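You operate a simulated robot arm through the tools that you are given. There is no shell and no other tool. Be economical: measure what you need, move in short steps, check, and stop when the job is done.

You run a simulated robot arm. Do the job below in one go: nothing can be reset, and whatever is moved stays where it is left.

## Task
Put the 1600 kPa test gauge from the third shelf from the bottom of the electrical rack on the bottom shelf of the electrical rack and the -100 kPa test gauge on the top shelf of the electrical rack. Put the sleeve from the work bench in the small red tray. Any order will do.

It is judged by the outcome, as a careful person would: the job done as asked, and still so three seconds after it is handed in. It fails if anything else is knocked over, pushed out of place, dropped, spilled or broken.

## Robot
A 7-joint arm with a two-finger parallel gripper on a trunk, on a base that drives. Base frame: it is fixed to the floor where the robot stands at the start and does not move with it; the origin is under the middle of the robot, x ahead of it, y to its left, z up. Lengths are in m, angles in degrees, forces in N, time in s.
With the tool pointing down near the work surface it reaches from about 0.1 to 0.88 m from the robot's upright axis, wherever it stands. Its first joint turns from -115.0 to 115.0 degrees. Places, roughly: bottom shelf of the electrical rack [0.7, 0, 0.3]; small red tray (17x24x4 cm) [0.5, 0.8, 0.9]; top shelf of the electrical rack [0.7, 0, 1.4]. Payload 3.91 kg.
The TCP is the grasp point between the finger pads, 0.03 m short of the fingertips. In the tool frame z runs along the fingers and y along their closing line. The gripper opens to 0.11 m. The fingers are 0.02 m wide and 0.01 m thick; the gripper's body (0.048 by 0.112 m) begins 0.055 m behind the TCP.
Orientation is that of the tool frame in the base frame, as a unit quaternion [x, y, z, w]. With the fingers straight down and closing along the base's y, the tool's x points along the base's -x, its y along +y and its z along -z.

## Interface
- The arm moves only by the tool apply_moves. Its argument "targets" is a list of rows, each a list of 6 numbers: the shift along the base's x, y, z in m, then the turn, a rotation vector about the base's x, y, z in degrees. In form: [[tx, ty, tz, rx, ry, rz], ...]. A call has 1 to 12 rows; each row is the pose to reach, as a shift and turn from the pose commanded when the call began. "claw" is the opening, from 0 (shut) to 1 (fully open), set as the call begins (left out, the last holds). A row lasts 0.2 s, in which the tool goes at most 0.05 m and 8.6 degrees; a call with a longer step from one row to the next is refused whole, and so is a gripper value outside its range. Where a pose cannot be reached the arm comes as near as it can. A force on the tool above 40 N (or 10 N above the force at the start of the call, whichever is more), or a blocked arm, ends the call early, and 0.2 s more pass. The fingers move at their own pace (about 0.153 m/s each) and stop on an object; they squeeze with about 39 N. The grip force told is the motor's: it shows also when the fingers shut on nothing. Time passes only in rows, and 0.2 s behind the last, so rows that repeat a pose let the fingers close. The reply holds the time, the measured pose of the TCP, the force on the tool along the base axes, the opening and the grip force, in the units named above and with some noise, with the torque about the TCP (base axes, N m) and any sound that the robot's microphone picked up.
- Cameras (640 x 400 px; columns grow to the right, rows downward): "scene" is now at [0.2323, 0.2014, 1.5971]; the picture's right is [-0.07, -1.00, 0.00], its down [-0.49, 0.03, -0.87] and it looks along [0.87, -0.06, -0.49] (base axes); focal length 214 px, centre (320, 200). "wrist" rides on the gripper at [0.072, 0.017, -0.103] in the tool frame; the picture's right is [-0.23, 0.97, 0.00], its down [-0.76, -0.18, -0.62] and it looks along [-0.61, -0.14, 0.78] (tool axes); focal length 222 px, centre (320, 200). There is no depth. A picture from a camera that has moved, and an enlarged one, comes with that camera's place and axes in the base frame and with its lens.
- snapshot(camera): a new picture of that camera. No time passes.
- move_column(by): slides the trunk up (or, below 0, down) by that many m; the arm and the scene camera ride with it, the base frame stays. It gives what a move gives, with no picture.
- roll_base(legs): drives the robot by 1 to 6 legs, each [ahead, left, turn to the left] in m, m and degrees, along the robot's own axes; the way and the turn of a leg run together, so that a leg with both is an arc; at most 1.5 m and 180 degrees a leg. The arm and the cameras ride along, it lands a little off, and it stops where it bumps. It gives what a move gives.
- aim_head(pan, tilt): turns the head with the scene camera to pan (to the left, within 80 degrees either way) and tilt (down, from -29 to 69), counted from straight ahead of the robot. It gives what a move gives.
- zoom(camera, box): a new picture of the part [left, top, right, bottom] of that camera's present view, enlarged. No time passes.
- hand_in(): hands the job in; it is judged then, once.

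Work in short steps. Places have to be worked out from the pictures, the camera data and where the tool is seen: move nearer, look again, correct. Check each grasp and each placing, and mend what went wrong. You have 165 turns and 112 pictures in all, those below and enlarged ones among them. Open the gripper and draw the arm clear of the work before you hand the job in, unless the task says otherwise; then end with one line.

The tools are called after ">>>" as a command line: name --pt "numbers of a row" for each row, then --argument value for the rest, lists and objects as JSON in quotes. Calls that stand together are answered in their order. apply_moves: Moves the arm, as the interface text tells. Its arguments: {"type":"object","properties":{"targets":{"type":"array","items":{"type":"array","items":{"type":"number"}}},"claw":{"type":"number"}},"required":["targets"]} The other tools are called the same way: move_column (by) slides the trunk up or down; roll_base (legs) drives the base; aim_head (pan, tilt) turns the head that bears the scene camera; snapshot (camera) takes a picture; zoom (camera, box) takes an enlarged picture of a part of a camera's view; hand_in () hands the job in.

At the start:

```text
clock: 0.0
ee_pos: [0.3708, 0.3077, 1.571]
tool_rot: [0.0, 1.0, 0.001, -0.001]
contact_force: [0.6, -0.4, 0.4]
wrist_torque: [-0.01, 0.0, -0.01]
finger_gap: 0.1102
gripper_force: 0.0
trunk travel left (down, up): [-0.925, 0.065]
robot x, y, heading: [-0.0009, -0.0024, 0.0]
head pan, tilt: [-4.0, 29.2]
```

scene: 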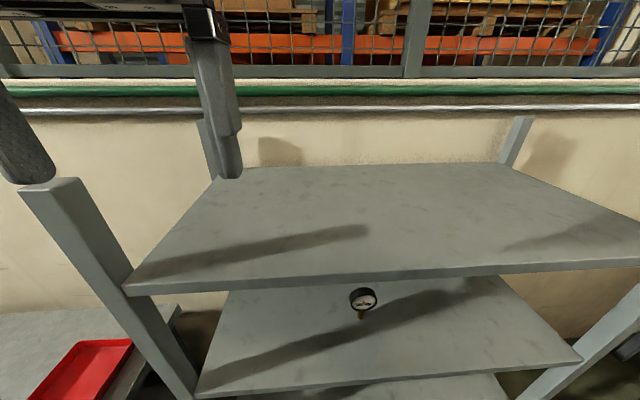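
wrist: 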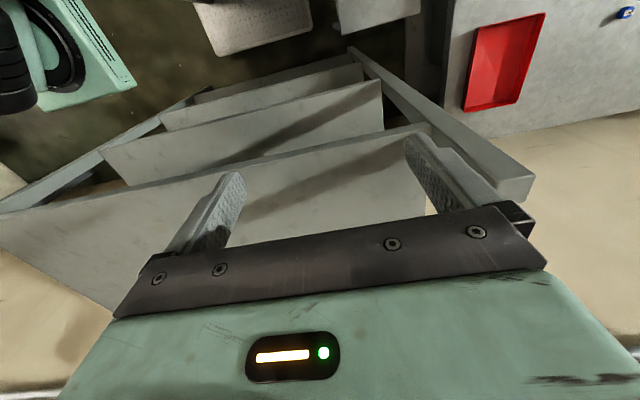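

The top shelf is empty and one gauge is visible on the shelf below it. I'll lower the head tilt and zoom in to learn the layout.

>>> zoom --camera "scene" --box '[180, 240, 500, 400]'

>>> aim_head --pan 0 --tilt 60

>>> snapshot --camera "scene"

```text
2.00 times, centred on (340, 320) of scene
camera zoom: at [0.2323, 0.2014, 1.5971], right [-0.07, -1.0, 0.0], down [-0.49, 0.03, -0.87], along [0.87, -0.06, -0.49], focal length 429 px, centre (280, -40)
```

zoom: 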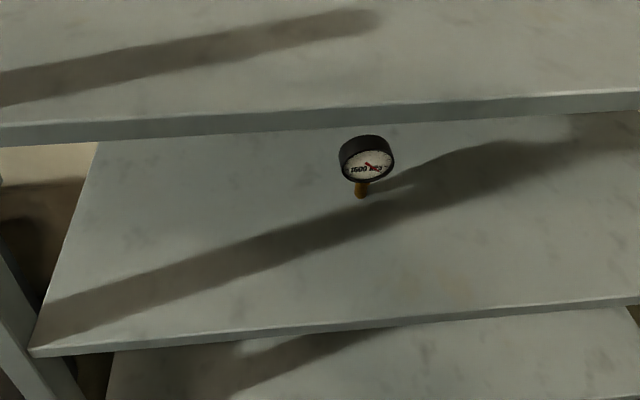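

```text
clock: 1.0
ee_pos: [0.3687, 0.3095, 1.5709]
tool_rot: [-0.001, 1.0, 0.002, 0.001]
contact_force: [0.2, 1.0, -0.2]
wrist_torque: [-0.03, -0.04, 0.01]
finger_gap: 0.1099
gripper_force: 0.0
trunk travel left (down, up): [-0.925, 0.065]
robot x, y, heading: [-0.0047, -0.0001, -0.1]
head pan, tilt: [0.0, 60.0]
```

```text
108 pictures are left
camera scene: at [0.2085, 0.2077, 1.5538], right [0.0, -1.0, 0.0], down [-0.87, 0.0, -0.5], along [0.5, 0.0, -0.87], focal length 214 px, centre (320, 200)
```

scene: 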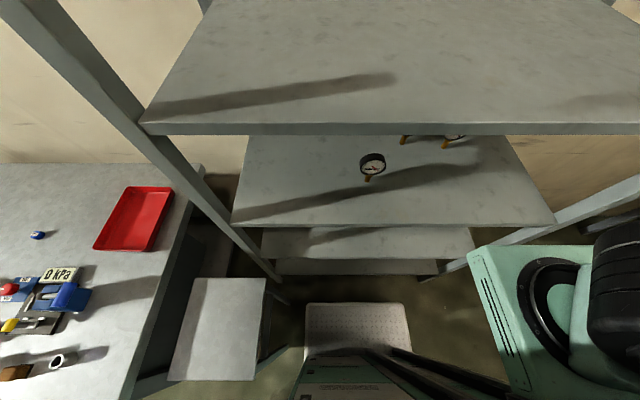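

The shelves look spaced about 0.275 m apart, so there may be five of them. The gauge I can see would then be on the fourth. I'll look left and right before moving.

>>> aim_head --pan 60 --tilt 45

>>> snapshot --camera "scene"

>>> aim_head --pan -65 --tilt 45

>>> snapshot --camera "scene"

```text
clock: 2.3
ee_pos: [0.3699, 0.3087, 1.5706]
tool_rot: [0.0, 1.0, 0.002, 0.0]
contact_force: [0.4, 0.1, 0.4]
wrist_torque: [0.01, -0.02, 0.0]
finger_gap: 0.11
gripper_force: 0.1
trunk travel left (down, up): [-0.925, 0.065]
robot x, y, heading: [0.0045, 0.004, 0.1]
head pan, tilt: [60.0, 45.0]
```

```text
107 pictures are left
camera scene: at [0.1825, 0.2781, 1.5733], right [0.87, -0.5, 0.0], down [-0.35, -0.61, -0.71], along [0.35, 0.61, -0.71], focal length 214 px, centre (320, 200)
```

scene: 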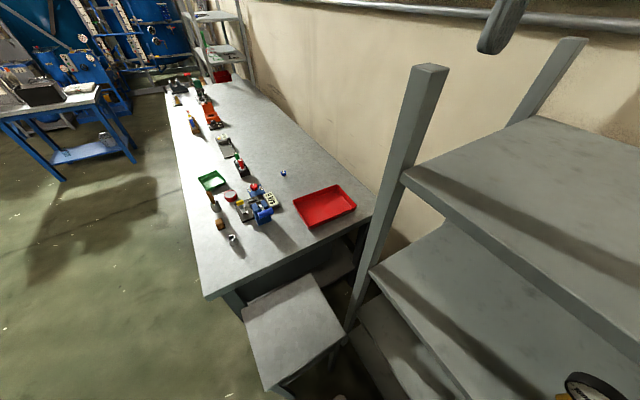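

```text
clock: 4.3
ee_pos: [0.3703, 0.309, 1.5715]
tool_rot: [-0.001, 1.0, 0.0, 0.0]
contact_force: [0.3, -0.7, 0.6]
wrist_torque: [0.03, 0.03, 0.01]
finger_gap: 0.1102
gripper_force: 0.0
trunk travel left (down, up): [-0.925, 0.065]
robot x, y, heading: [-0.0031, -0.0008, -0.0]
head pan, tilt: [-65.0, 45.0]
```

```text
106 pictures are left
camera scene: at [0.1762, 0.134, 1.5733], right [-0.91, -0.42, 0.0], down [-0.3, 0.64, -0.71], along [0.3, -0.64, -0.71], focal length 214 px, centre (320, 200)
```

scene: 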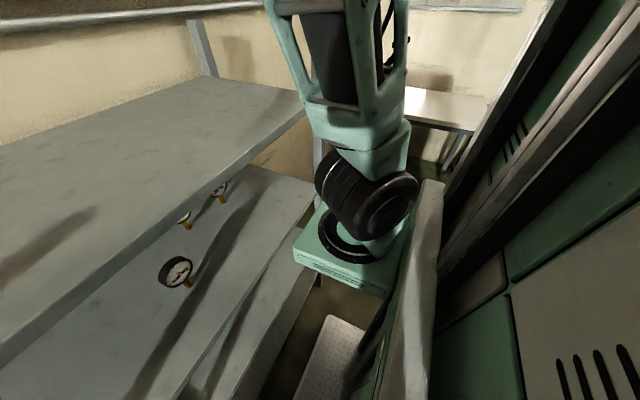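

The green machinery on the right is my own trunk and arm. I'll back away from the rack so I can lower the trunk and see into the shelves.

>>> roll_base --legs '[[-0.5, 0, 0]]'

>>> move_column --by -0.35

>>> aim_head --pan -10 --tilt 20

>>> snapshot --camera "scene"

```text
clock: 7.3
ee_pos: [-0.1379, 0.3101, 1.5715]
tool_rot: [-0.006, 1.0, 0.0, 0.0]
contact_force: [1.0, 0.2, 0.2]
wrist_torque: [-0.01, 0.01, 0.02]
finger_gap: 0.1097
gripper_force: 0.0
trunk travel left (down, up): [-0.925, 0.065]
robot x, y, heading: [-0.5034, 0.0001, 0.5]
head pan, tilt: [-65.0, 45.0]
```

```text
clock: 10.7
ee_pos: [-0.1375, 0.3091, 1.2206]
tool_rot: [-0.007, 1.0, 0.0, 0.0]
contact_force: [0.2, 0.1, -0.2]
wrist_torque: [0.01, 0.01, 0.04]
finger_gap: 0.1101
gripper_force: 0.1
trunk travel left (down, up): [-0.575, 0.415]
robot x, y, heading: [-0.5055, -0.0029, 0.7]
head pan, tilt: [-65.0, 45.0]
```

```text
clock: 11.9
ee_pos: [-0.1376, 0.3093, 1.2197]
tool_rot: [-0.007, 1.0, 0.001, 0.0]
contact_force: [0.0, 0.1, 0.3]
wrist_torque: [0.01, 0.0, 0.0]
finger_gap: 0.1101
gripper_force: 0.0
trunk travel left (down, up): [-0.575, 0.415]
robot x, y, heading: [-0.504, -0.0041, 0.6]
head pan, tilt: [-10.0, 20.0]
```

```text
105 pictures are left
camera scene: at [-0.2725, 0.1912, 1.2619], right [-0.16, -0.99, 0.0], down [-0.34, 0.06, -0.94], along [0.93, -0.15, -0.34], focal length 214 px, centre (320, 200)
```

scene: 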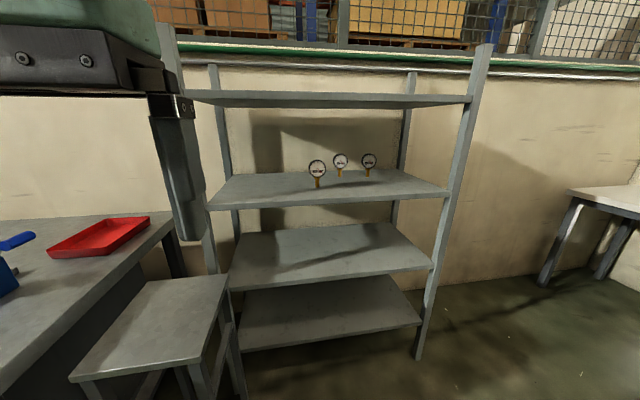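

There are four shelves, and the third one holds three gauges. I'll zoom in to read them.

>>> zoom --camera "scene" --box '[296, 144, 392, 204]'

>>> zoom --camera "scene" --box '[140, 60, 500, 360]'

```text
6.67 times, centred on (344, 174) of scene
camera zoom: at [-0.2725, 0.1912, 1.2619], right [-0.16, -0.99, 0.0], down [-0.34, 0.06, -0.94], along [0.93, -0.15, -0.34], focal length 1430 px, centre (160, 373)
```

zoom: 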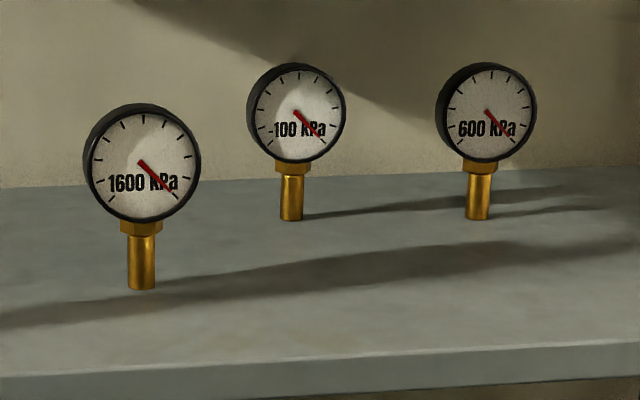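

```text
1.33 times, centred on (320, 210) of scene
camera zoom: at [-0.2725, 0.1912, 1.2619], right [-0.16, -0.99, 0.0], down [-0.34, 0.06, -0.94], along [0.93, -0.15, -0.34], focal length 286 px, centre (320, 187)
```

zoom: 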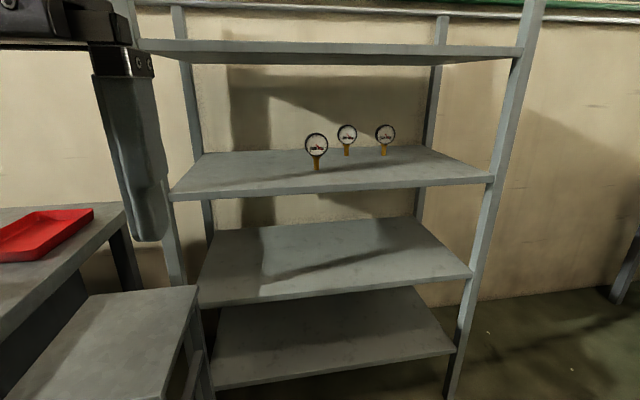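

The target gauges are 1600 kPa at about (0.60, 0.06) and -100 kPa at about (0.756, -0.08). Both stand on shelf 3, whose top is at about z=1.0, and the dial centre is at about z=1.08. The shelf front edge is at about x=0.45. I'll pitch the tool to about 30° below horizontal, closing along y, while still clear of the rack.

>>> apply_moves --pt "0 -0.03 0 0 -6 0" --pt "0 -0.06 0 0 -12 0" --pt "0 -0.09 0 0 -18 0" --pt "0 -0.12 0 0 -24 0" --pt "0 -0.15 0 0 -30 0" --pt "0 -0.18 0 0 -36 0" --pt "0 -0.21 0 0 -42 0" --pt "0 -0.24 0 0 -48 0" --pt "0 -0.25 0 0 -54 0" --pt "0 -0.25 0 0 -60 0" --claw 1

>>> snapshot --camera "wrist"

>>> snapshot --camera "scene"

```text
clock: 12.8
ee_pos: [-0.1324, 0.2111, 1.2234]
tool_rot: [0.0, 0.984, 0.005, 0.177]
contact_force: [0.2, 0.8, 9.9]
wrist_torque: [0.12, 1.21, -0.02]
finger_gap: 0.1097
gripper_force: 0.0
trunk travel left (down, up): [-0.575, 0.415]
robot x, y, heading: [-0.5086, -0.001, 0.7]
head pan, tilt: [-10.0, 20.0]
stopped in row 4: the force on the tool passed its limit (the readings are from after the stop); the commanded pose is now the measured one
```

```text
102 pictures are left
camera wrist: at [-0.2382, 0.2262, 1.2955], right [0.21, 0.97, 0.09], down [0.5, -0.19, 0.85], along [0.84, -0.14, -0.52], focal length 222 px, centre (320, 200)
```

wrist: 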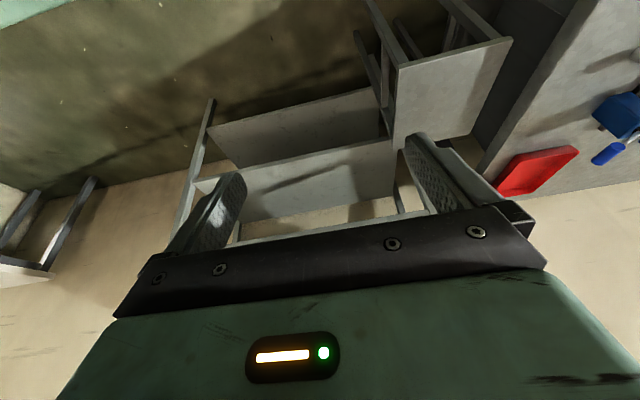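

```text
101 pictures are left
camera scene: at [-0.2726, 0.1914, 1.2604], right [-0.16, -0.99, 0.0], down [-0.35, 0.06, -0.93], along [0.92, -0.15, -0.36], focal length 214 px, centre (320, 200)
```

scene: 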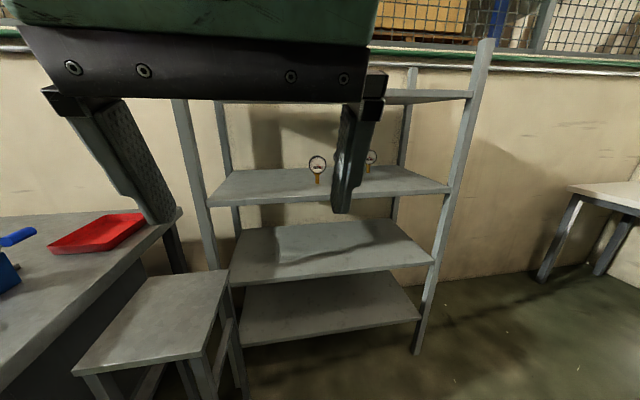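

The gripper touched my own head, since it was too close to the camera. I'll move forward first, then continue the turn.

>>> apply_moves --pt "0.03 0.02 0 0 0 0" --pt "0.07 0.02 0 0 0 0" --pt "0.11 0.02 0 0 0 0" --pt "0.15 0.02 0 0 0 0" --pt "0.19 0 0 0 0 0" --pt "0.22 -0.03 -0.03 0 0 0" --pt "0.22 -0.06 -0.06 0 0 0" --pt "0.22 -0.09 -0.08 0 0 0" --pt "0.22 -0.12 -0.08 0 -6 0" --pt "0.22 -0.15 -0.08 0 -12 0" --pt "0.22 -0.15 -0.08 0 -18 0" --pt "0.22 -0.15 -0.08 0 -24 0"

>>> apply_moves --pt "0 0 0 0 -6 0" --pt "0 0 0 0 -12 0" --pt "0 0 0 0 -18 0"

>>> snapshot --camera "scene"

>>> snapshot --camera "wrist"

```text
refused: row 6 steps farther than a row can; nothing moved
```

```text
clock: 13.2
ee_pos: [-0.1308, 0.2101, 1.2261]
tool_rot: [0.007, 0.98, 0.011, 0.199]
contact_force: [3.0, -0.9, 18.4]
wrist_torque: [0.27, 2.55, 0.08]
finger_gap: 0.1101
gripper_force: 0.0
trunk travel left (down, up): [-0.575, 0.415]
robot x, y, heading: [-0.5044, -0.0044, 0.7]
head pan, tilt: [-10.0, 20.0]
stopped in row 1: the force on the tool passed its limit (the readings are from after the stop); the commanded pose is now the measured one
```

```text
100 pictures are left
camera scene: at [-0.2727, 0.1916, 1.2593], right [-0.16, -0.99, 0.0], down [-0.36, 0.06, -0.93], along [0.92, -0.15, -0.37], focal length 214 px, centre (320, 200)
```

scene: 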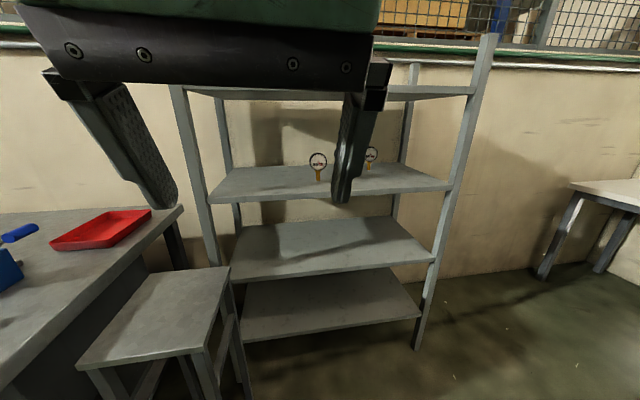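

```text
99 pictures are left
camera wrist: at [-0.2383, 0.2261, 1.2953], right [0.22, 0.97, 0.11], down [0.46, -0.2, 0.87], along [0.86, -0.14, -0.49], focal length 222 px, centre (320, 200)
```

wrist: 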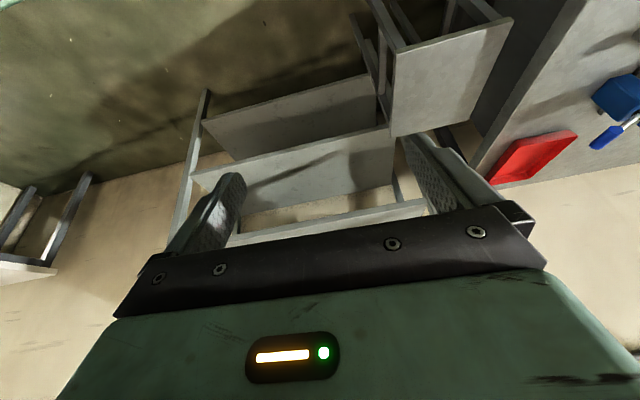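

A row was too long and the call was refused, so now I move straight forward and away from the head.

>>> apply_moves --pt "0.03 0 0.01 0 0 0" --pt "0.06 0 0.01 0 0 0" --pt "0.1 0 0.01 0 0 0" --pt "0.14 0 0 0 0 0" --pt "0.18 0 0 0 0 0" --pt "0.22 0 0 0 0 0"

```text
clock: 14.6
ee_pos: [0.09, 0.2097, 1.2267]
tool_rot: [0.007, 0.98, 0.009, 0.2]
contact_force: [-0.2, -0.3, 0.3]
wrist_torque: [0.01, -0.06, 0.04]
finger_gap: 0.11
gripper_force: 0.0
trunk travel left (down, up): [-0.575, 0.415]
robot x, y, heading: [-0.5024, 0.0003, 0.8]
head pan, tilt: [-10.0, 20.0]
```

I'm free of the head. I'll pitch a further 40° and move to y≈0.06, z≈1.12.

>>> apply_moves --pt "0.01 -0.02 -0.02 0 -4 0" --pt "0.02 -0.04 -0.04 0 -8 0" --pt "0.03 -0.06 -0.06 0 -12 0" --pt "0.03 -0.08 -0.08 0 -16 0" --pt "0.03 -0.1 -0.1 0 -20 0" --pt "0.03 -0.12 -0.1 0 -24 0" --pt "0.03 -0.14 -0.1 0 -28 0" --pt "0.03 -0.15 -0.1 0 -32 0" --pt "0.03 -0.15 -0.1 0 -36 0" --pt "0.03 -0.15 -0.1 0 -41 0"

>>> snapshot --camera "scene"

>>> snapshot --camera "wrist"

```text
clock: 16.8
ee_pos: [0.1191, 0.0595, 1.1276]
tool_rot: [0.003, 0.848, 0.01, 0.53]
contact_force: [-0.1, 0.4, 1.2]
wrist_torque: [0.0, 0.02, 0.03]
finger_gap: 0.11
gripper_force: 0.0
trunk travel left (down, up): [-0.575, 0.415]
robot x, y, heading: [-0.4998, -0.0026, 0.6]
head pan, tilt: [-10.0, 20.0]
```

```text
98 pictures are left
camera scene: at [-0.2725, 0.1913, 1.262], right [-0.16, -0.99, 0.0], down [-0.34, 0.06, -0.94], along [0.93, -0.15, -0.34], focal length 214 px, centre (320, 200)
```

scene: 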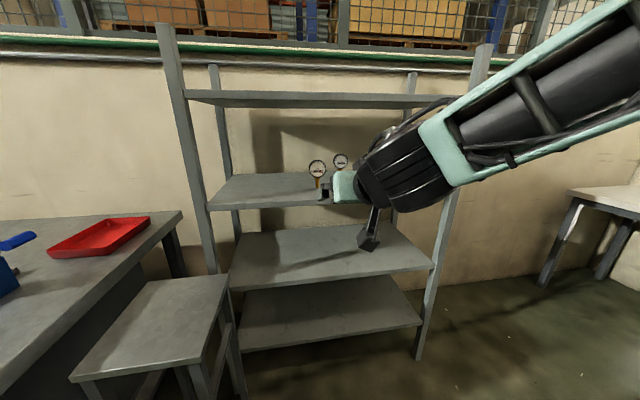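

```text
97 pictures are left
camera wrist: at [-0.0062, 0.076, 1.1074], right [0.09, 0.97, 0.22], down [-0.23, -0.2, 0.95], along [0.97, -0.14, 0.2], focal length 222 px, centre (320, 200)
```

wrist: 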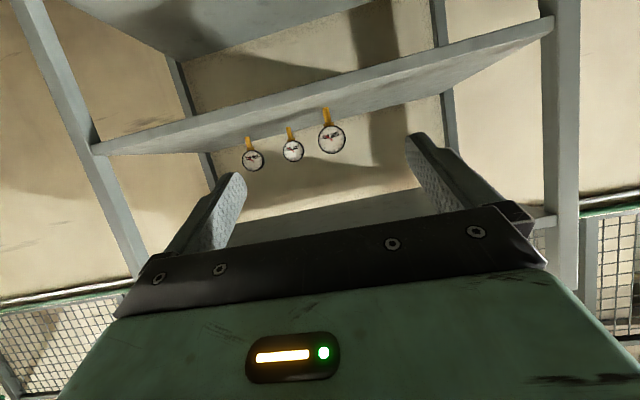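

The wrist view confirms the 1600 gauge at about (0.60, 0.055), with its dial centre at z≈1.078. I'll drive 0.3 m forward, which stops the TCP at x≈0.42, just short of the shelf.

>>> roll_base --legs '[[0.28, 0, -0.6]]'

>>> snapshot --camera "wrist"

>>> snapshot --camera "scene"

```text
clock: 18.7
ee_pos: [0.3976, 0.0585, 1.1267]
tool_rot: [0.005, 0.848, 0.009, 0.53]
contact_force: [-0.3, -0.4, -0.3]
wrist_torque: [-0.01, -0.02, -0.01]
finger_gap: 0.1105
gripper_force: 0.0
trunk travel left (down, up): [-0.575, 0.415]
robot x, y, heading: [-0.2216, -0.0033, 0.4]
head pan, tilt: [-10.0, 20.0]
```

```text
96 pictures are left
camera wrist: at [0.2731, 0.0752, 1.1075], right [0.1, 0.97, 0.22], down [-0.23, -0.2, 0.95], along [0.97, -0.15, 0.2], focal length 222 px, centre (320, 200)
```

wrist: 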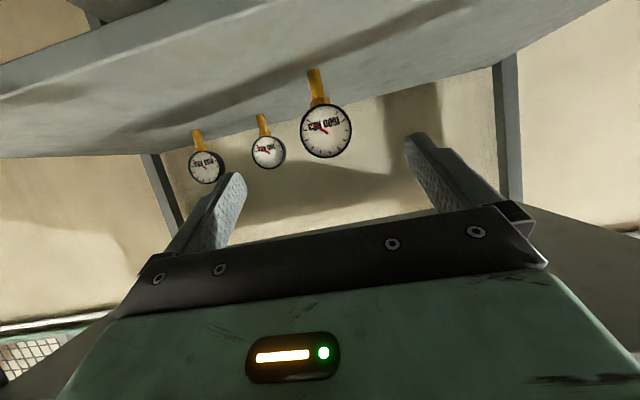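

```text
95 pictures are left
camera scene: at [0.0076, 0.1921, 1.2619], right [-0.17, -0.99, 0.0], down [-0.34, 0.06, -0.94], along [0.93, -0.16, -0.34], focal length 214 px, centre (320, 200)
```

scene: 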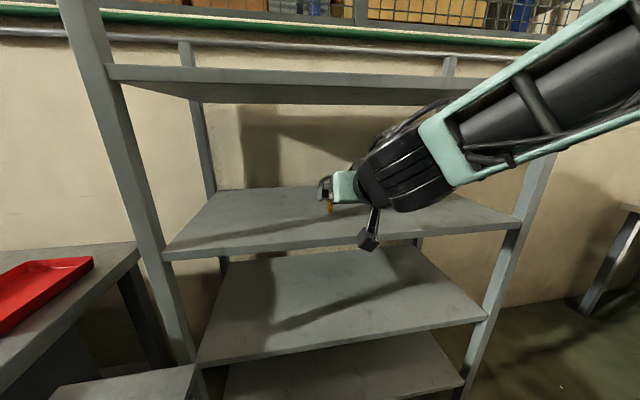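

Triangulation puts the 1600 dial at x≈0.59–0.60, y≈0.057, z≈1.079. I'll lower to that height and go partway in.

>>> apply_moves --pt "0 0 -0.025 0 0 0" --pt "0.02 0 -0.047 0 0 0" --pt "0.05 0 -0.047 0 0 0" --pt "0.09 0 -0.047 0 0 0" --pt "0.12 0 -0.047 0 0 0"

>>> snapshot --camera "wrist"

>>> zoom --camera "scene" --box '[240, 120, 480, 270]'

```text
clock: 19.9
ee_pos: [0.5167, 0.0552, 1.0799]
tool_rot: [0.005, 0.848, 0.009, 0.53]
contact_force: [-0.4, -0.4, 0.0]
wrist_torque: [0.01, 0.0, 0.01]
finger_gap: 0.1098
gripper_force: 0.1
trunk travel left (down, up): [-0.575, 0.415]
robot x, y, heading: [-0.2241, -0.0003, 0.2]
head pan, tilt: [-10.0, 20.0]
```

```text
94 pictures are left
camera wrist: at [0.3932, 0.0723, 1.0613], right [0.1, 0.97, 0.22], down [-0.23, -0.2, 0.95], along [0.97, -0.15, 0.2], focal length 222 px, centre (320, 200)
```

wrist: 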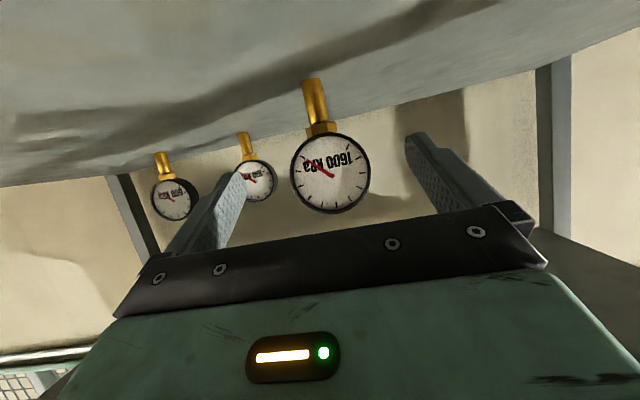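

```text
2.67 times, centred on (360, 195) of scene
camera zoom: at [0.0073, 0.1921, 1.262], right [-0.17, -0.99, 0.0], down [-0.34, 0.06, -0.94], along [0.93, -0.16, -0.34], focal length 572 px, centre (213, 213)
```

zoom: 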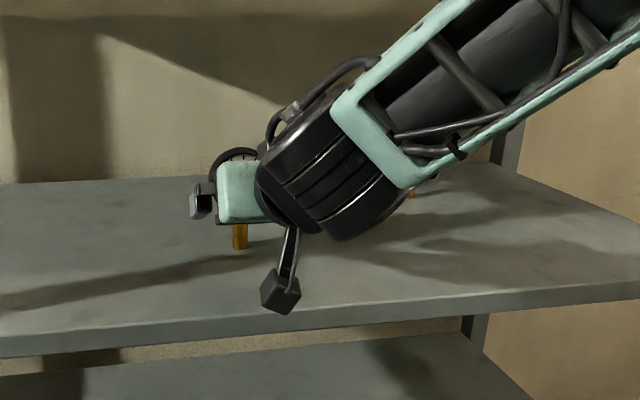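

The alignment is good: dial at y=0.056, z=1.080, with the TCP at 0.055, 1.080. I'll advance 0.08 and close.

>>> apply_moves --pt "0.03 0.001 0 0 0 0" --pt "0.06 0.001 0 0 0 0" --pt "0.08 0.001 0 0 0 0" --pt "0.08 0.001 0 0 0 0"

>>> snapshot --camera "wrist"

```text
clock: 20.9
ee_pos: [0.5996, 0.0573, 1.0806]
tool_rot: [0.005, 0.848, 0.009, 0.53]
contact_force: [-0.3, -0.1, 0.1]
wrist_torque: [-0.03, 0.03, -0.02]
finger_gap: 0.1101
gripper_force: 0.1
trunk travel left (down, up): [-0.575, 0.415]
robot x, y, heading: [-0.2241, -0.0008, 0.2]
head pan, tilt: [-10.0, 20.0]
```

```text
92 pictures are left
camera wrist: at [0.4745, 0.0753, 1.0603], right [0.1, 0.97, 0.22], down [-0.23, -0.2, 0.95], along [0.97, -0.15, 0.2], focal length 222 px, centre (320, 200)
```

wrist: 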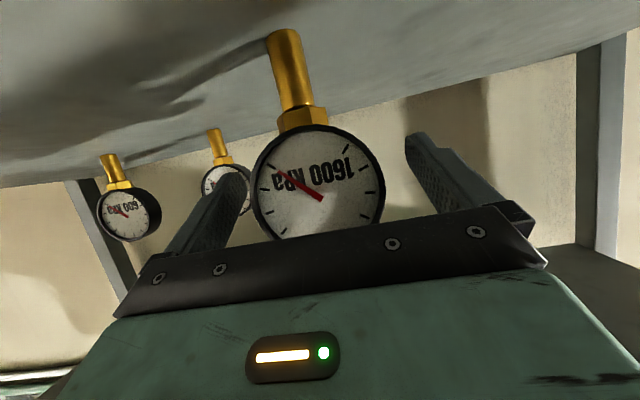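

The dial face is at x≈0.597 and centred. I'll go another 0.013 m deeper so the pads sit on the rim, then close.

>>> apply_moves --pt "0.013 0 0 0 0 0" --pt "0.013 0 0 0 0 0"

>>> apply_moves --pt "0 0 0 0 0 0" --pt "0 0 0 0 0 0" --pt "0 0 0 0 0 0" --pt "0 0 0 0 0 0" --claw 0

>>> snapshot --camera "wrist"

```text
clock: 21.5
ee_pos: [0.6107, 0.0579, 1.0798]
tool_rot: [0.007, 0.848, 0.008, 0.53]
contact_force: [-0.3, 0.3, -0.2]
wrist_torque: [0.0, -0.01, 0.03]
finger_gap: 0.1102
gripper_force: 0.1
trunk travel left (down, up): [-0.575, 0.415]
robot x, y, heading: [-0.2251, 0.0003, 0.2]
head pan, tilt: [-10.0, 20.0]
```

```text
clock: 22.5
ee_pos: [0.6109, 0.0593, 1.0801]
tool_rot: [0.005, 0.848, 0.009, 0.53]
contact_force: [1.9, -1.1, 1.4]
wrist_torque: [-0.05, -0.09, 0.0]
finger_gap: 0.0716
gripper_force: 39.0
trunk travel left (down, up): [-0.575, 0.415]
robot x, y, heading: [-0.2239, 0.0012, 0.4]
head pan, tilt: [-10.0, 20.0]
```

```text
91 pictures are left
camera wrist: at [0.4858, 0.0756, 1.0603], right [0.1, 0.97, 0.22], down [-0.23, -0.2, 0.95], along [0.97, -0.15, 0.2], focal length 222 px, centre (320, 200)
```

wrist: 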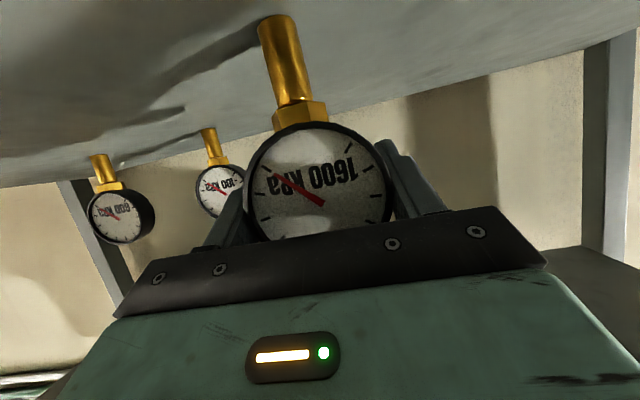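

It's gripped at 0.0716, which matches the dial diameter. I'll lift 2.5 cm and then withdraw 0.26 m.

>>> apply_moves --pt "0 0 0.012 0 0 0" --pt "0 0 0.025 0 0 0" --pt "-0.04 0 0.025 0 0 0" --pt "-0.08 0 0.025 0 0 0" --pt "-0.12 0 0.025 0 0 0" --pt "-0.16 0 0.025 0 0 0" --pt "-0.2 0 0.025 0 0 0" --pt "-0.24 0 0.025 0 0 0" --pt "-0.28 0 0.025 0 0 0"

>>> snapshot --camera "wrist"

>>> snapshot --camera "scene"

```text
clock: 24.5
ee_pos: [0.3286, 0.06, 1.1039]
tool_rot: [0.005, 0.848, 0.009, 0.53]
contact_force: [0.5, -0.4, -2.3]
wrist_torque: [-0.01, -0.01, 0.02]
finger_gap: 0.0711
gripper_force: 39.3
trunk travel left (down, up): [-0.575, 0.415]
robot x, y, heading: [-0.2273, -0.003, 0.5]
head pan, tilt: [-10.0, 20.0]
```

```text
90 pictures are left
camera wrist: at [0.2038, 0.0769, 1.0841], right [0.1, 0.97, 0.22], down [-0.23, -0.2, 0.95], along [0.97, -0.15, 0.2], focal length 222 px, centre (320, 200)
```

wrist: 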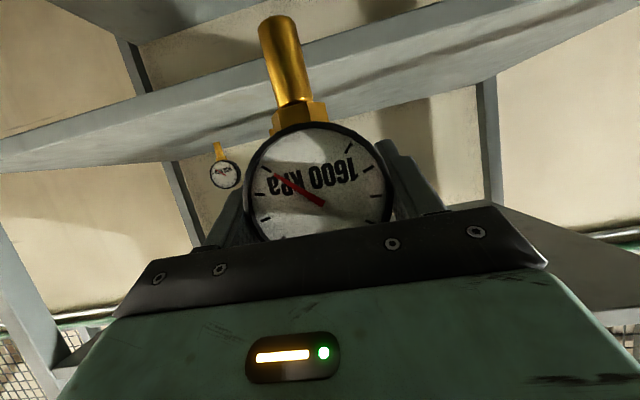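

```text
89 pictures are left
camera scene: at [0.008, 0.1922, 1.2618], right [-0.17, -0.99, 0.0], down [-0.34, 0.06, -0.94], along [0.93, -0.16, -0.34], focal length 214 px, centre (320, 200)
```

scene: 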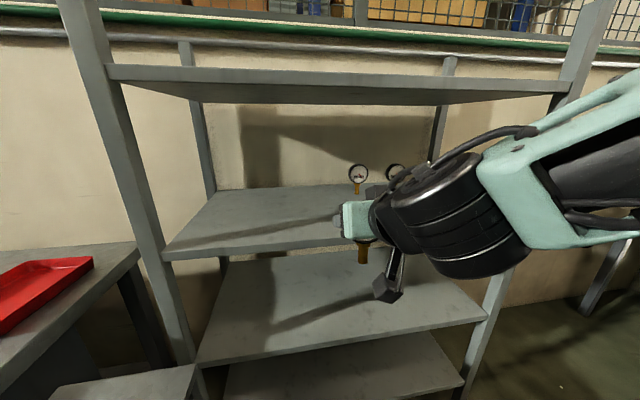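

The gauge is held upright. I'll back up 0.12 m for clearance and then lower the trunk.

>>> roll_base --legs '[[-0.12, 0, 0]]'

>>> move_column --by -0.3

>>> snapshot --camera "scene"

```text
clock: 25.8
ee_pos: [0.2087, 0.0594, 1.105]
tool_rot: [0.005, 0.848, 0.01, 0.53]
contact_force: [0.3, 0.5, -1.1]
wrist_torque: [0.02, -0.02, -0.04]
finger_gap: 0.071
gripper_force: 39.1
trunk travel left (down, up): [-0.575, 0.415]
robot x, y, heading: [-0.347, -0.0028, 0.3]
head pan, tilt: [-10.0, 20.0]
```

```text
clock: 28.8
ee_pos: [0.2069, 0.0595, 0.8036]
tool_rot: [0.004, 0.848, 0.009, 0.531]
contact_force: [-0.1, -0.7, -1.6]
wrist_torque: [-0.02, -0.01, -0.02]
finger_gap: 0.0711
gripper_force: 39.3
trunk travel left (down, up): [-0.275, 0.715]
robot x, y, heading: [-0.3435, -0.0005, 0.2]
head pan, tilt: [-10.0, 20.0]
```

```text
88 pictures are left
camera scene: at [-0.1136, 0.1918, 0.962], right [-0.17, -0.99, 0.0], down [-0.34, 0.06, -0.94], along [0.93, -0.16, -0.34], focal length 214 px, centre (320, 200)
```

scene: 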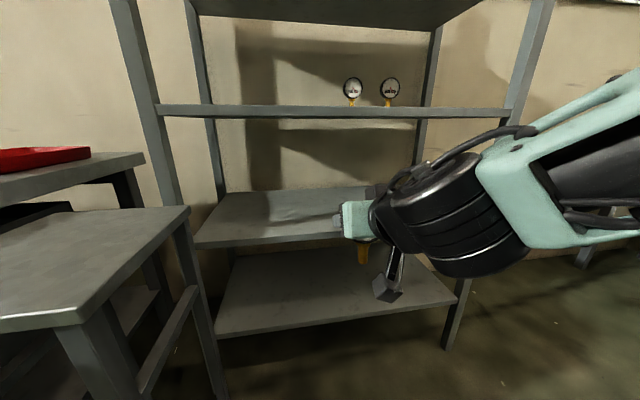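

That's clear. I'll lower further with the trunk and then the arm.

>>> move_column --by -0.25

>>> apply_moves --pt "0 0 -0.04 0 0 0" --pt "0 0 -0.08 0 0 0" --pt "0 0 -0.12 0 0 0"

>>> snapshot --camera "scene"

>>> snapshot --camera "wrist"

```text
clock: 31.4
ee_pos: [0.209, 0.0611, 0.5542]
tool_rot: [0.004, 0.848, 0.01, 0.53]
contact_force: [-0.3, 0.0, -1.8]
wrist_torque: [0.0, -0.03, -0.01]
finger_gap: 0.0711
gripper_force: 39.6
trunk travel left (down, up): [-0.025, 0.965]
robot x, y, heading: [-0.3465, -0.0018, 0.2]
head pan, tilt: [-10.0, 20.0]
```

```text
clock: 32.1
ee_pos: [0.2332, 0.0875, 0.4438]
tool_rot: [0.006, 0.848, 0.009, 0.53]
contact_force: [0.2, -0.2, -0.7]
wrist_torque: [-0.01, 0.01, -0.04]
finger_gap: 0.0712
gripper_force: 39.7
out of reach, approached as far as the arm can: row 1, 2, 3
trunk travel left (down, up): [-0.025, 0.965]
robot x, y, heading: [-0.3453, 0.002, 0.2]
head pan, tilt: [-10.0, 20.0]
```

```text
87 pictures are left
camera scene: at [-0.1136, 0.1917, 0.712], right [-0.17, -0.99, 0.0], down [-0.34, 0.06, -0.94], along [0.93, -0.16, -0.34], focal length 214 px, centre (320, 200)
```

scene: 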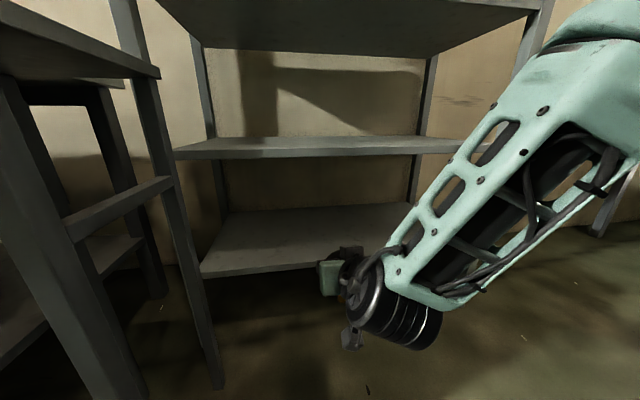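

```text
86 pictures are left
camera wrist: at [0.1082, 0.105, 0.4253], right [0.1, 0.97, 0.22], down [-0.23, -0.2, 0.95], along [0.97, -0.14, 0.2], focal length 222 px, centre (320, 200)
```

wrist: 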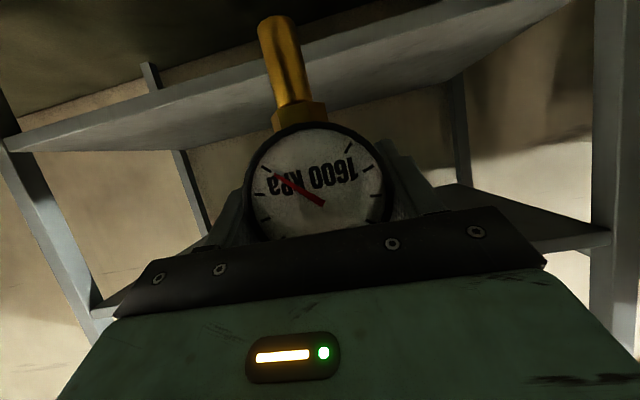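

It went slightly off because of a reach limit when close in. I'll lower the last 2 cm of trunk and extend the arm toward the shelf, keeping the base back so the elbow stays clear of the rack.

>>> move_column --by -0.02

>>> apply_moves --pt "0.03 0 0 0 0 0" --pt "0.06 0 0 0 0 0" --pt "0.09 0 0 0 0 0" --pt "0.12 0 0 0 0 0" --pt "0.15 0 0 0 0 0"

>>> snapshot --camera "scene"

```text
clock: 32.8
ee_pos: [0.2327, 0.0871, 0.4254]
tool_rot: [0.005, 0.848, 0.009, 0.53]
contact_force: [0.3, 0.2, -1.5]
wrist_torque: [0.02, -0.04, -0.03]
finger_gap: 0.0712
gripper_force: 38.9
trunk travel left (down, up): [-0.005, 0.985]
robot x, y, heading: [-0.3486, -0.0029, 0.3]
head pan, tilt: [-10.0, 20.0]
```

```text
clock: 34.0
ee_pos: [0.383, 0.0861, 0.4236]
tool_rot: [0.006, 0.848, 0.008, 0.53]
contact_force: [-0.5, 0.5, -2.0]
wrist_torque: [0.01, -0.03, -0.02]
finger_gap: 0.071
gripper_force: 39.1
trunk travel left (down, up): [-0.005, 0.985]
robot x, y, heading: [-0.3494, 0.0013, 0.7]
head pan, tilt: [-10.0, 20.0]
```

```text
85 pictures are left
camera scene: at [-0.1136, 0.1918, 0.6919], right [-0.17, -0.99, 0.0], down [-0.34, 0.06, -0.94], along [0.93, -0.16, -0.34], focal length 214 px, centre (320, 200)
```

scene: 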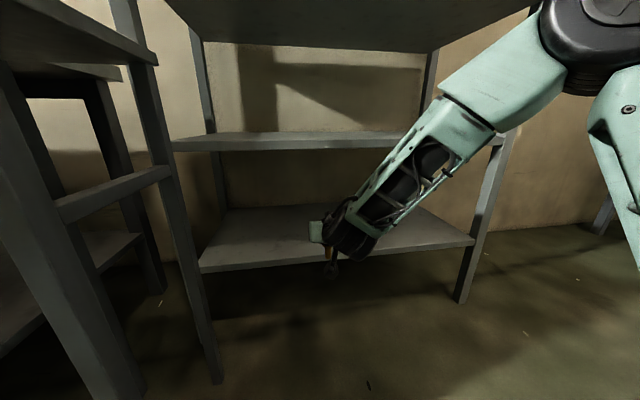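

The elbow is now behind the wrist and large in the view, so it's clear of the rack. I'll drive 0.16 m forward to bring the gauge over the bottom shelf.

>>> roll_base --legs '[[0.16, 0, 0]]'

>>> snapshot --camera "scene"

>>> snapshot --camera "wrist"

```text
clock: 35.5
ee_pos: [0.5472, 0.0855, 0.4248]
tool_rot: [0.006, 0.848, 0.008, 0.53]
contact_force: [0.4, -0.4, -1.2]
wrist_torque: [0.01, -0.03, 0.01]
finger_gap: 0.0709
gripper_force: 39.1
trunk travel left (down, up): [-0.005, 0.985]
robot x, y, heading: [-0.1795, 0.0026, 0.4]
head pan, tilt: [-10.0, 20.0]
```

```text
84 pictures are left
camera scene: at [0.0513, 0.1922, 0.6919], right [-0.17, -0.99, 0.0], down [-0.34, 0.06, -0.94], along [0.93, -0.16, -0.34], focal length 214 px, centre (320, 200)
```

scene: 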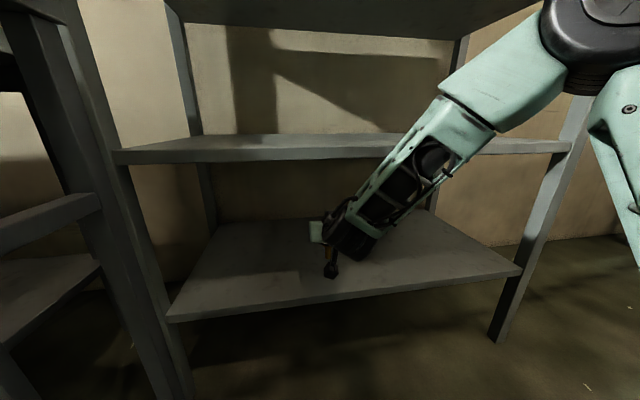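

```text
83 pictures are left
camera wrist: at [0.4223, 0.1028, 0.4056], right [0.1, 0.97, 0.22], down [-0.23, -0.2, 0.95], along [0.97, -0.15, 0.2], focal length 222 px, centre (320, 200)
```

wrist: 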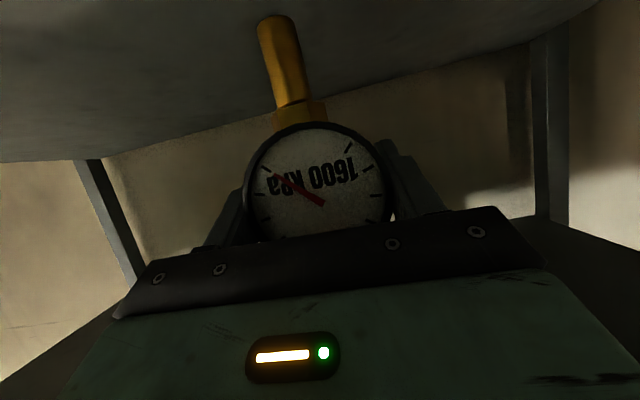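

The gauge is about 9 cm inside the front edge. I'll lower it gently and feel for the shelf.

>>> apply_moves --pt "0 0 -0.01 0 0 0" --pt "0 0 -0.02 0 0 0" --pt "0 0 -0.03 0 0 0"

>>> snapshot --camera "wrist"

```text
clock: 36.3
ee_pos: [0.5466, 0.0865, 0.3947]
tool_rot: [0.006, 0.848, 0.008, 0.53]
contact_force: [-0.9, -0.2, -2.4]
wrist_torque: [-0.04, 0.0, 0.0]
finger_gap: 0.0709
gripper_force: 39.2
trunk travel left (down, up): [-0.005, 0.985]
robot x, y, heading: [-0.1843, -0.0023, 0.6]
head pan, tilt: [-10.0, 20.0]
```

```text
82 pictures are left
camera wrist: at [0.4221, 0.1034, 0.3754], right [0.1, 0.97, 0.22], down [-0.23, -0.2, 0.95], along [0.97, -0.15, 0.2], focal length 222 px, centre (320, 200)
```

wrist: 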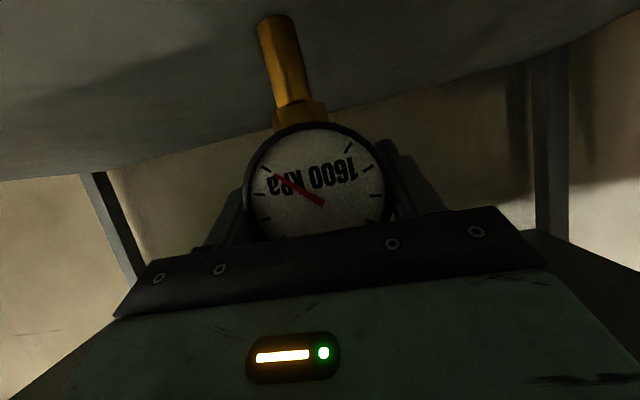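

There's no contact yet at 0.395, so I'll continue in millimetre steps.

>>> apply_moves --pt "0 0 -0.003 0 0 0" --pt "0 0 -0.006 0 0 0" --pt "0 0 -0.009 0 0 0"

```text
clock: 37.1
ee_pos: [0.5475, 0.0856, 0.3852]
tool_rot: [0.006, 0.848, 0.008, 0.53]
contact_force: [-0.3, -0.1, -1.0]
wrist_torque: [0.02, -0.03, 0.02]
finger_gap: 0.0714
gripper_force: 39.2
trunk travel left (down, up): [-0.005, 0.985]
robot x, y, heading: [-0.1801, -0.0045, 0.4]
head pan, tilt: [-10.0, 20.0]
```

>>> apply_moves --pt "0 0 -0.002 0 0 0" --pt "0 0 -0.004 0 0 0" --pt "0 0 -0.004 0 0 0"

>>> snapshot --camera "wrist"

```text
clock: 37.9
ee_pos: [0.547, 0.0859, 0.3817]
tool_rot: [0.006, 0.848, 0.008, 0.53]
contact_force: [-0.7, -0.7, -2.2]
wrist_torque: [-0.01, -0.03, -0.01]
finger_gap: 0.0711
gripper_force: 38.8
trunk travel left (down, up): [-0.005, 0.985]
robot x, y, heading: [-0.1832, -0.0002, 0.3]
head pan, tilt: [-10.0, 20.0]
```

```text
81 pictures are left
camera wrist: at [0.4218, 0.103, 0.3621], right [0.1, 0.97, 0.22], down [-0.23, -0.2, 0.95], along [0.97, -0.15, 0.2], focal length 222 px, centre (320, 200)
```

wrist: 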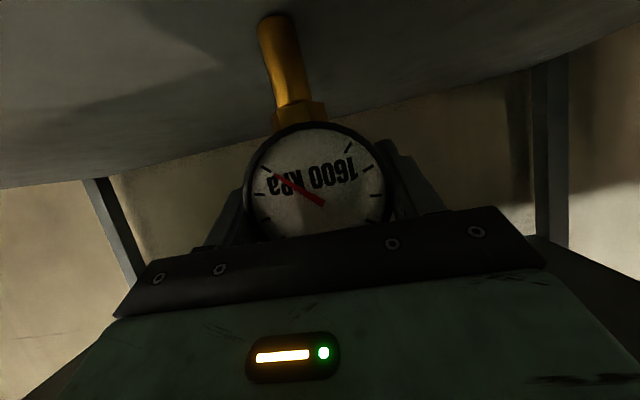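

>>> apply_moves --pt "0 0 -0.002 0 0 0" --pt "0 0 -0.003 0 0 0" --pt "0 0 -0.003 0 0 0"

```text
clock: 38.7
ee_pos: [0.5474, 0.0848, 0.3799]
tool_rot: [0.006, 0.848, 0.008, 0.53]
contact_force: [0.1, 0.7, 2.0]
wrist_torque: [0.07, 0.03, -0.01]
finger_gap: 0.0708
gripper_force: 38.9
trunk travel left (down, up): [-0.005, 0.985]
robot x, y, heading: [-0.1841, -0.0034, 0.3]
head pan, tilt: [-10.0, 20.0]
```

The force flipped from about -2 N to +2 N, so the stem has touched the shelf at z≈0.38. I'll press 1 mm more and open.

>>> apply_moves --pt "0 0 -0.001 0 0 0" --pt "0 0 -0.001 0 0 0"

>>> apply_moves --pt "0 0 0 0 0 0" --pt "0 0 0 0 0 0" --pt "0 0 0 0 0 0" --claw 1

>>> snapshot --camera "wrist"

```text
clock: 39.3
ee_pos: [0.5475, 0.0869, 0.38]
tool_rot: [0.006, 0.847, 0.009, 0.532]
contact_force: [-4.5, -3.0, 17.4]
wrist_torque: [-0.09, 0.49, 0.05]
finger_gap: 0.071
gripper_force: 38.6
trunk travel left (down, up): [-0.005, 0.985]
robot x, y, heading: [-0.1837, 0.0003, 0.2]
head pan, tilt: [-10.0, 20.0]
```

```text
clock: 40.1
ee_pos: [0.5466, 0.0865, 0.3786]
tool_rot: [0.007, 0.848, 0.007, 0.529]
contact_force: [-0.5, -0.5, 0.2]
wrist_torque: [0.01, 0.02, -0.03]
finger_gap: 0.1099
gripper_force: 0.0
trunk travel left (down, up): [-0.005, 0.985]
robot x, y, heading: [-0.1827, -0.001, 0.3]
head pan, tilt: [-10.0, 20.0]
```

```text
80 pictures are left
camera wrist: at [0.4224, 0.1032, 0.3586], right [0.1, 0.97, 0.22], down [-0.23, -0.2, 0.95], along [0.97, -0.15, 0.2], focal length 222 px, centre (320, 200)
```

wrist: 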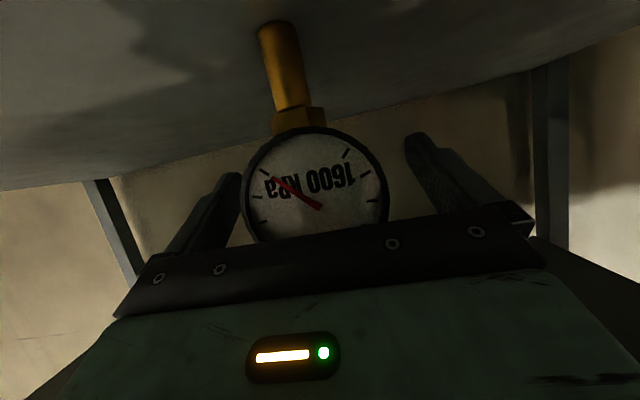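

It's released and standing. I'll back the arm straight out and check.

>>> apply_moves --pt "-0.02 0 0 0 0 0" --pt "-0.05 0 0 0 0 0" --pt "-0.08 0 0 0 0 0" --pt "-0.11 0 0.01 0 0 0" --pt "-0.14 0 0.02 0 0 0"

>>> roll_base --legs '[[-0.15, 0, 0]]'

>>> snapshot --camera "scene"

>>> snapshot --camera "wrist"

```text
clock: 41.3
ee_pos: [0.4085, 0.0867, 0.4005]
tool_rot: [0.007, 0.848, 0.007, 0.529]
contact_force: [-0.7, -0.7, -0.1]
wrist_torque: [0.0, 0.01, -0.01]
finger_gap: 0.1096
gripper_force: 0.0
trunk travel left (down, up): [-0.005, 0.985]
robot x, y, heading: [-0.1804, -0.0034, 0.2]
head pan, tilt: [-10.0, 20.0]
```

```text
clock: 42.6
ee_pos: [0.2553, 0.0887, 0.4002]
tool_rot: [0.005, 0.848, 0.009, 0.53]
contact_force: [0.1, 0.6, 1.0]
wrist_torque: [-0.01, -0.02, -0.01]
finger_gap: 0.1101
gripper_force: 0.1
trunk travel left (down, up): [-0.005, 0.985]
robot x, y, heading: [-0.3358, 0.0009, 0.3]
head pan, tilt: [-10.0, 20.0]
```

```text
79 pictures are left
camera scene: at [-0.1015, 0.192, 0.6919], right [-0.17, -0.99, 0.0], down [-0.34, 0.06, -0.94], along [0.93, -0.16, -0.34], focal length 214 px, centre (320, 200)
```

scene: 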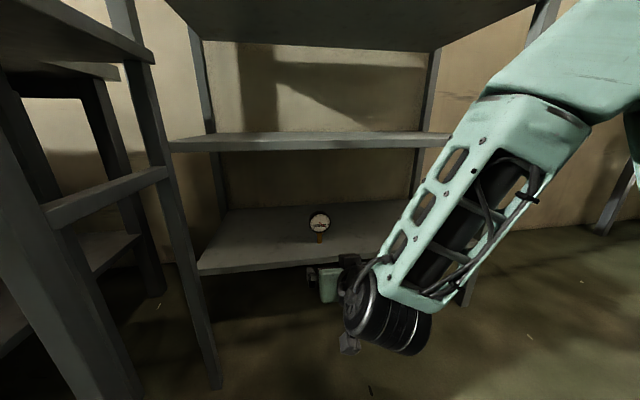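

```text
78 pictures are left
camera wrist: at [0.1313, 0.1046, 0.3809], right [0.1, 0.97, 0.22], down [-0.23, -0.2, 0.95], along [0.97, -0.14, 0.2], focal length 222 px, centre (320, 200)
```

wrist: 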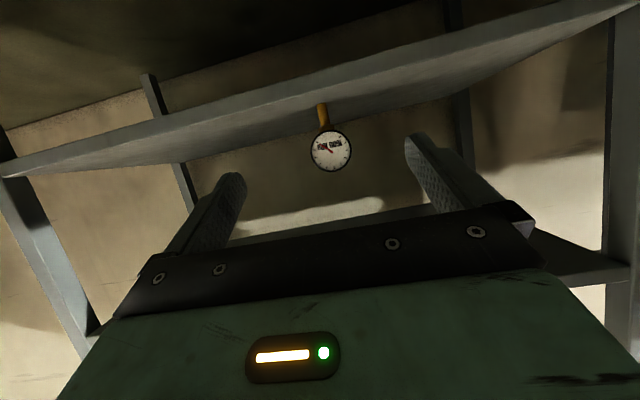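

The 1600 gauge stands on the bottom shelf. I'll raise the trunk and arm back up for the -100 gauge at about (0.75, -0.081).

>>> move_column --by 0.56

>>> apply_moves --pt "0 -0.03 0.03 0 0 0" --pt "0 -0.06 0.06 0 0 0" --pt "0 -0.09 0.09 0 0 0" --pt "0 -0.12 0.12 0 0 0" --pt "0 -0.15 0.12 0 0 0" --pt "0 -0.169 0.12 0 0 0"

>>> snapshot --camera "wrist"

>>> snapshot --camera "scene"

```text
refused: 0.56 is not a number from -0.4 to 0.4
```

```text
clock: 44.0
ee_pos: [0.2778, -0.0807, 0.5268]
tool_rot: [0.005, 0.848, 0.009, 0.529]
contact_force: [-0.4, 0.1, 0.2]
wrist_torque: [-0.04, 0.03, 0.01]
finger_gap: 0.1099
gripper_force: 0.1
out of reach, approached as far as the arm can: row 1, 2, 3, 4, 5, 6
trunk travel left (down, up): [-0.005, 0.985]
robot x, y, heading: [-0.333, -0.0008, 0.3]
head pan, tilt: [-10.0, 20.0]
```

```text
77 pictures are left
camera wrist: at [0.1534, -0.0631, 0.5094], right [0.1, 0.97, 0.22], down [-0.22, -0.2, 0.95], along [0.97, -0.14, 0.2], focal length 222 px, centre (320, 200)
```

wrist: 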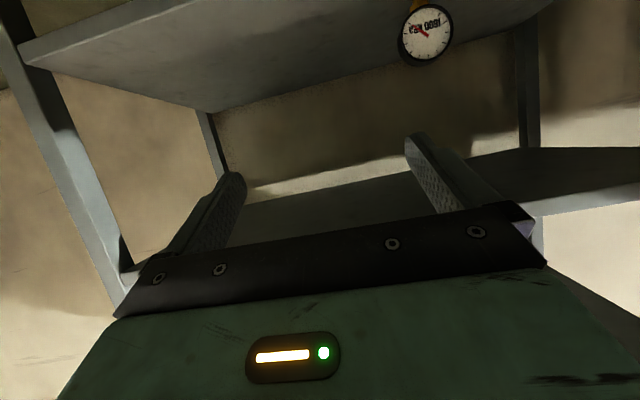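

```text
76 pictures are left
camera scene: at [-0.1015, 0.1921, 0.6919], right [-0.17, -0.99, 0.0], down [-0.34, 0.06, -0.94], along [0.93, -0.16, -0.34], focal length 214 px, centre (320, 200)
```

scene: 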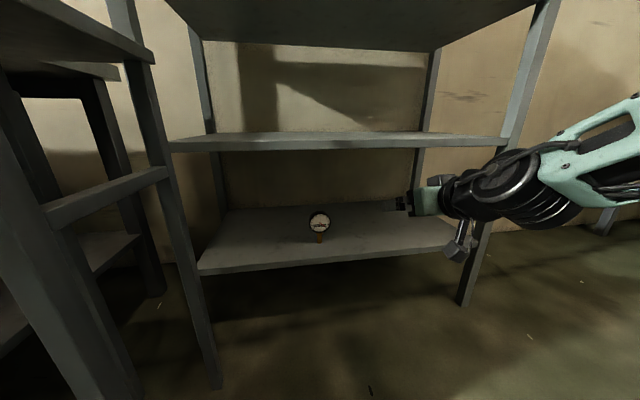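

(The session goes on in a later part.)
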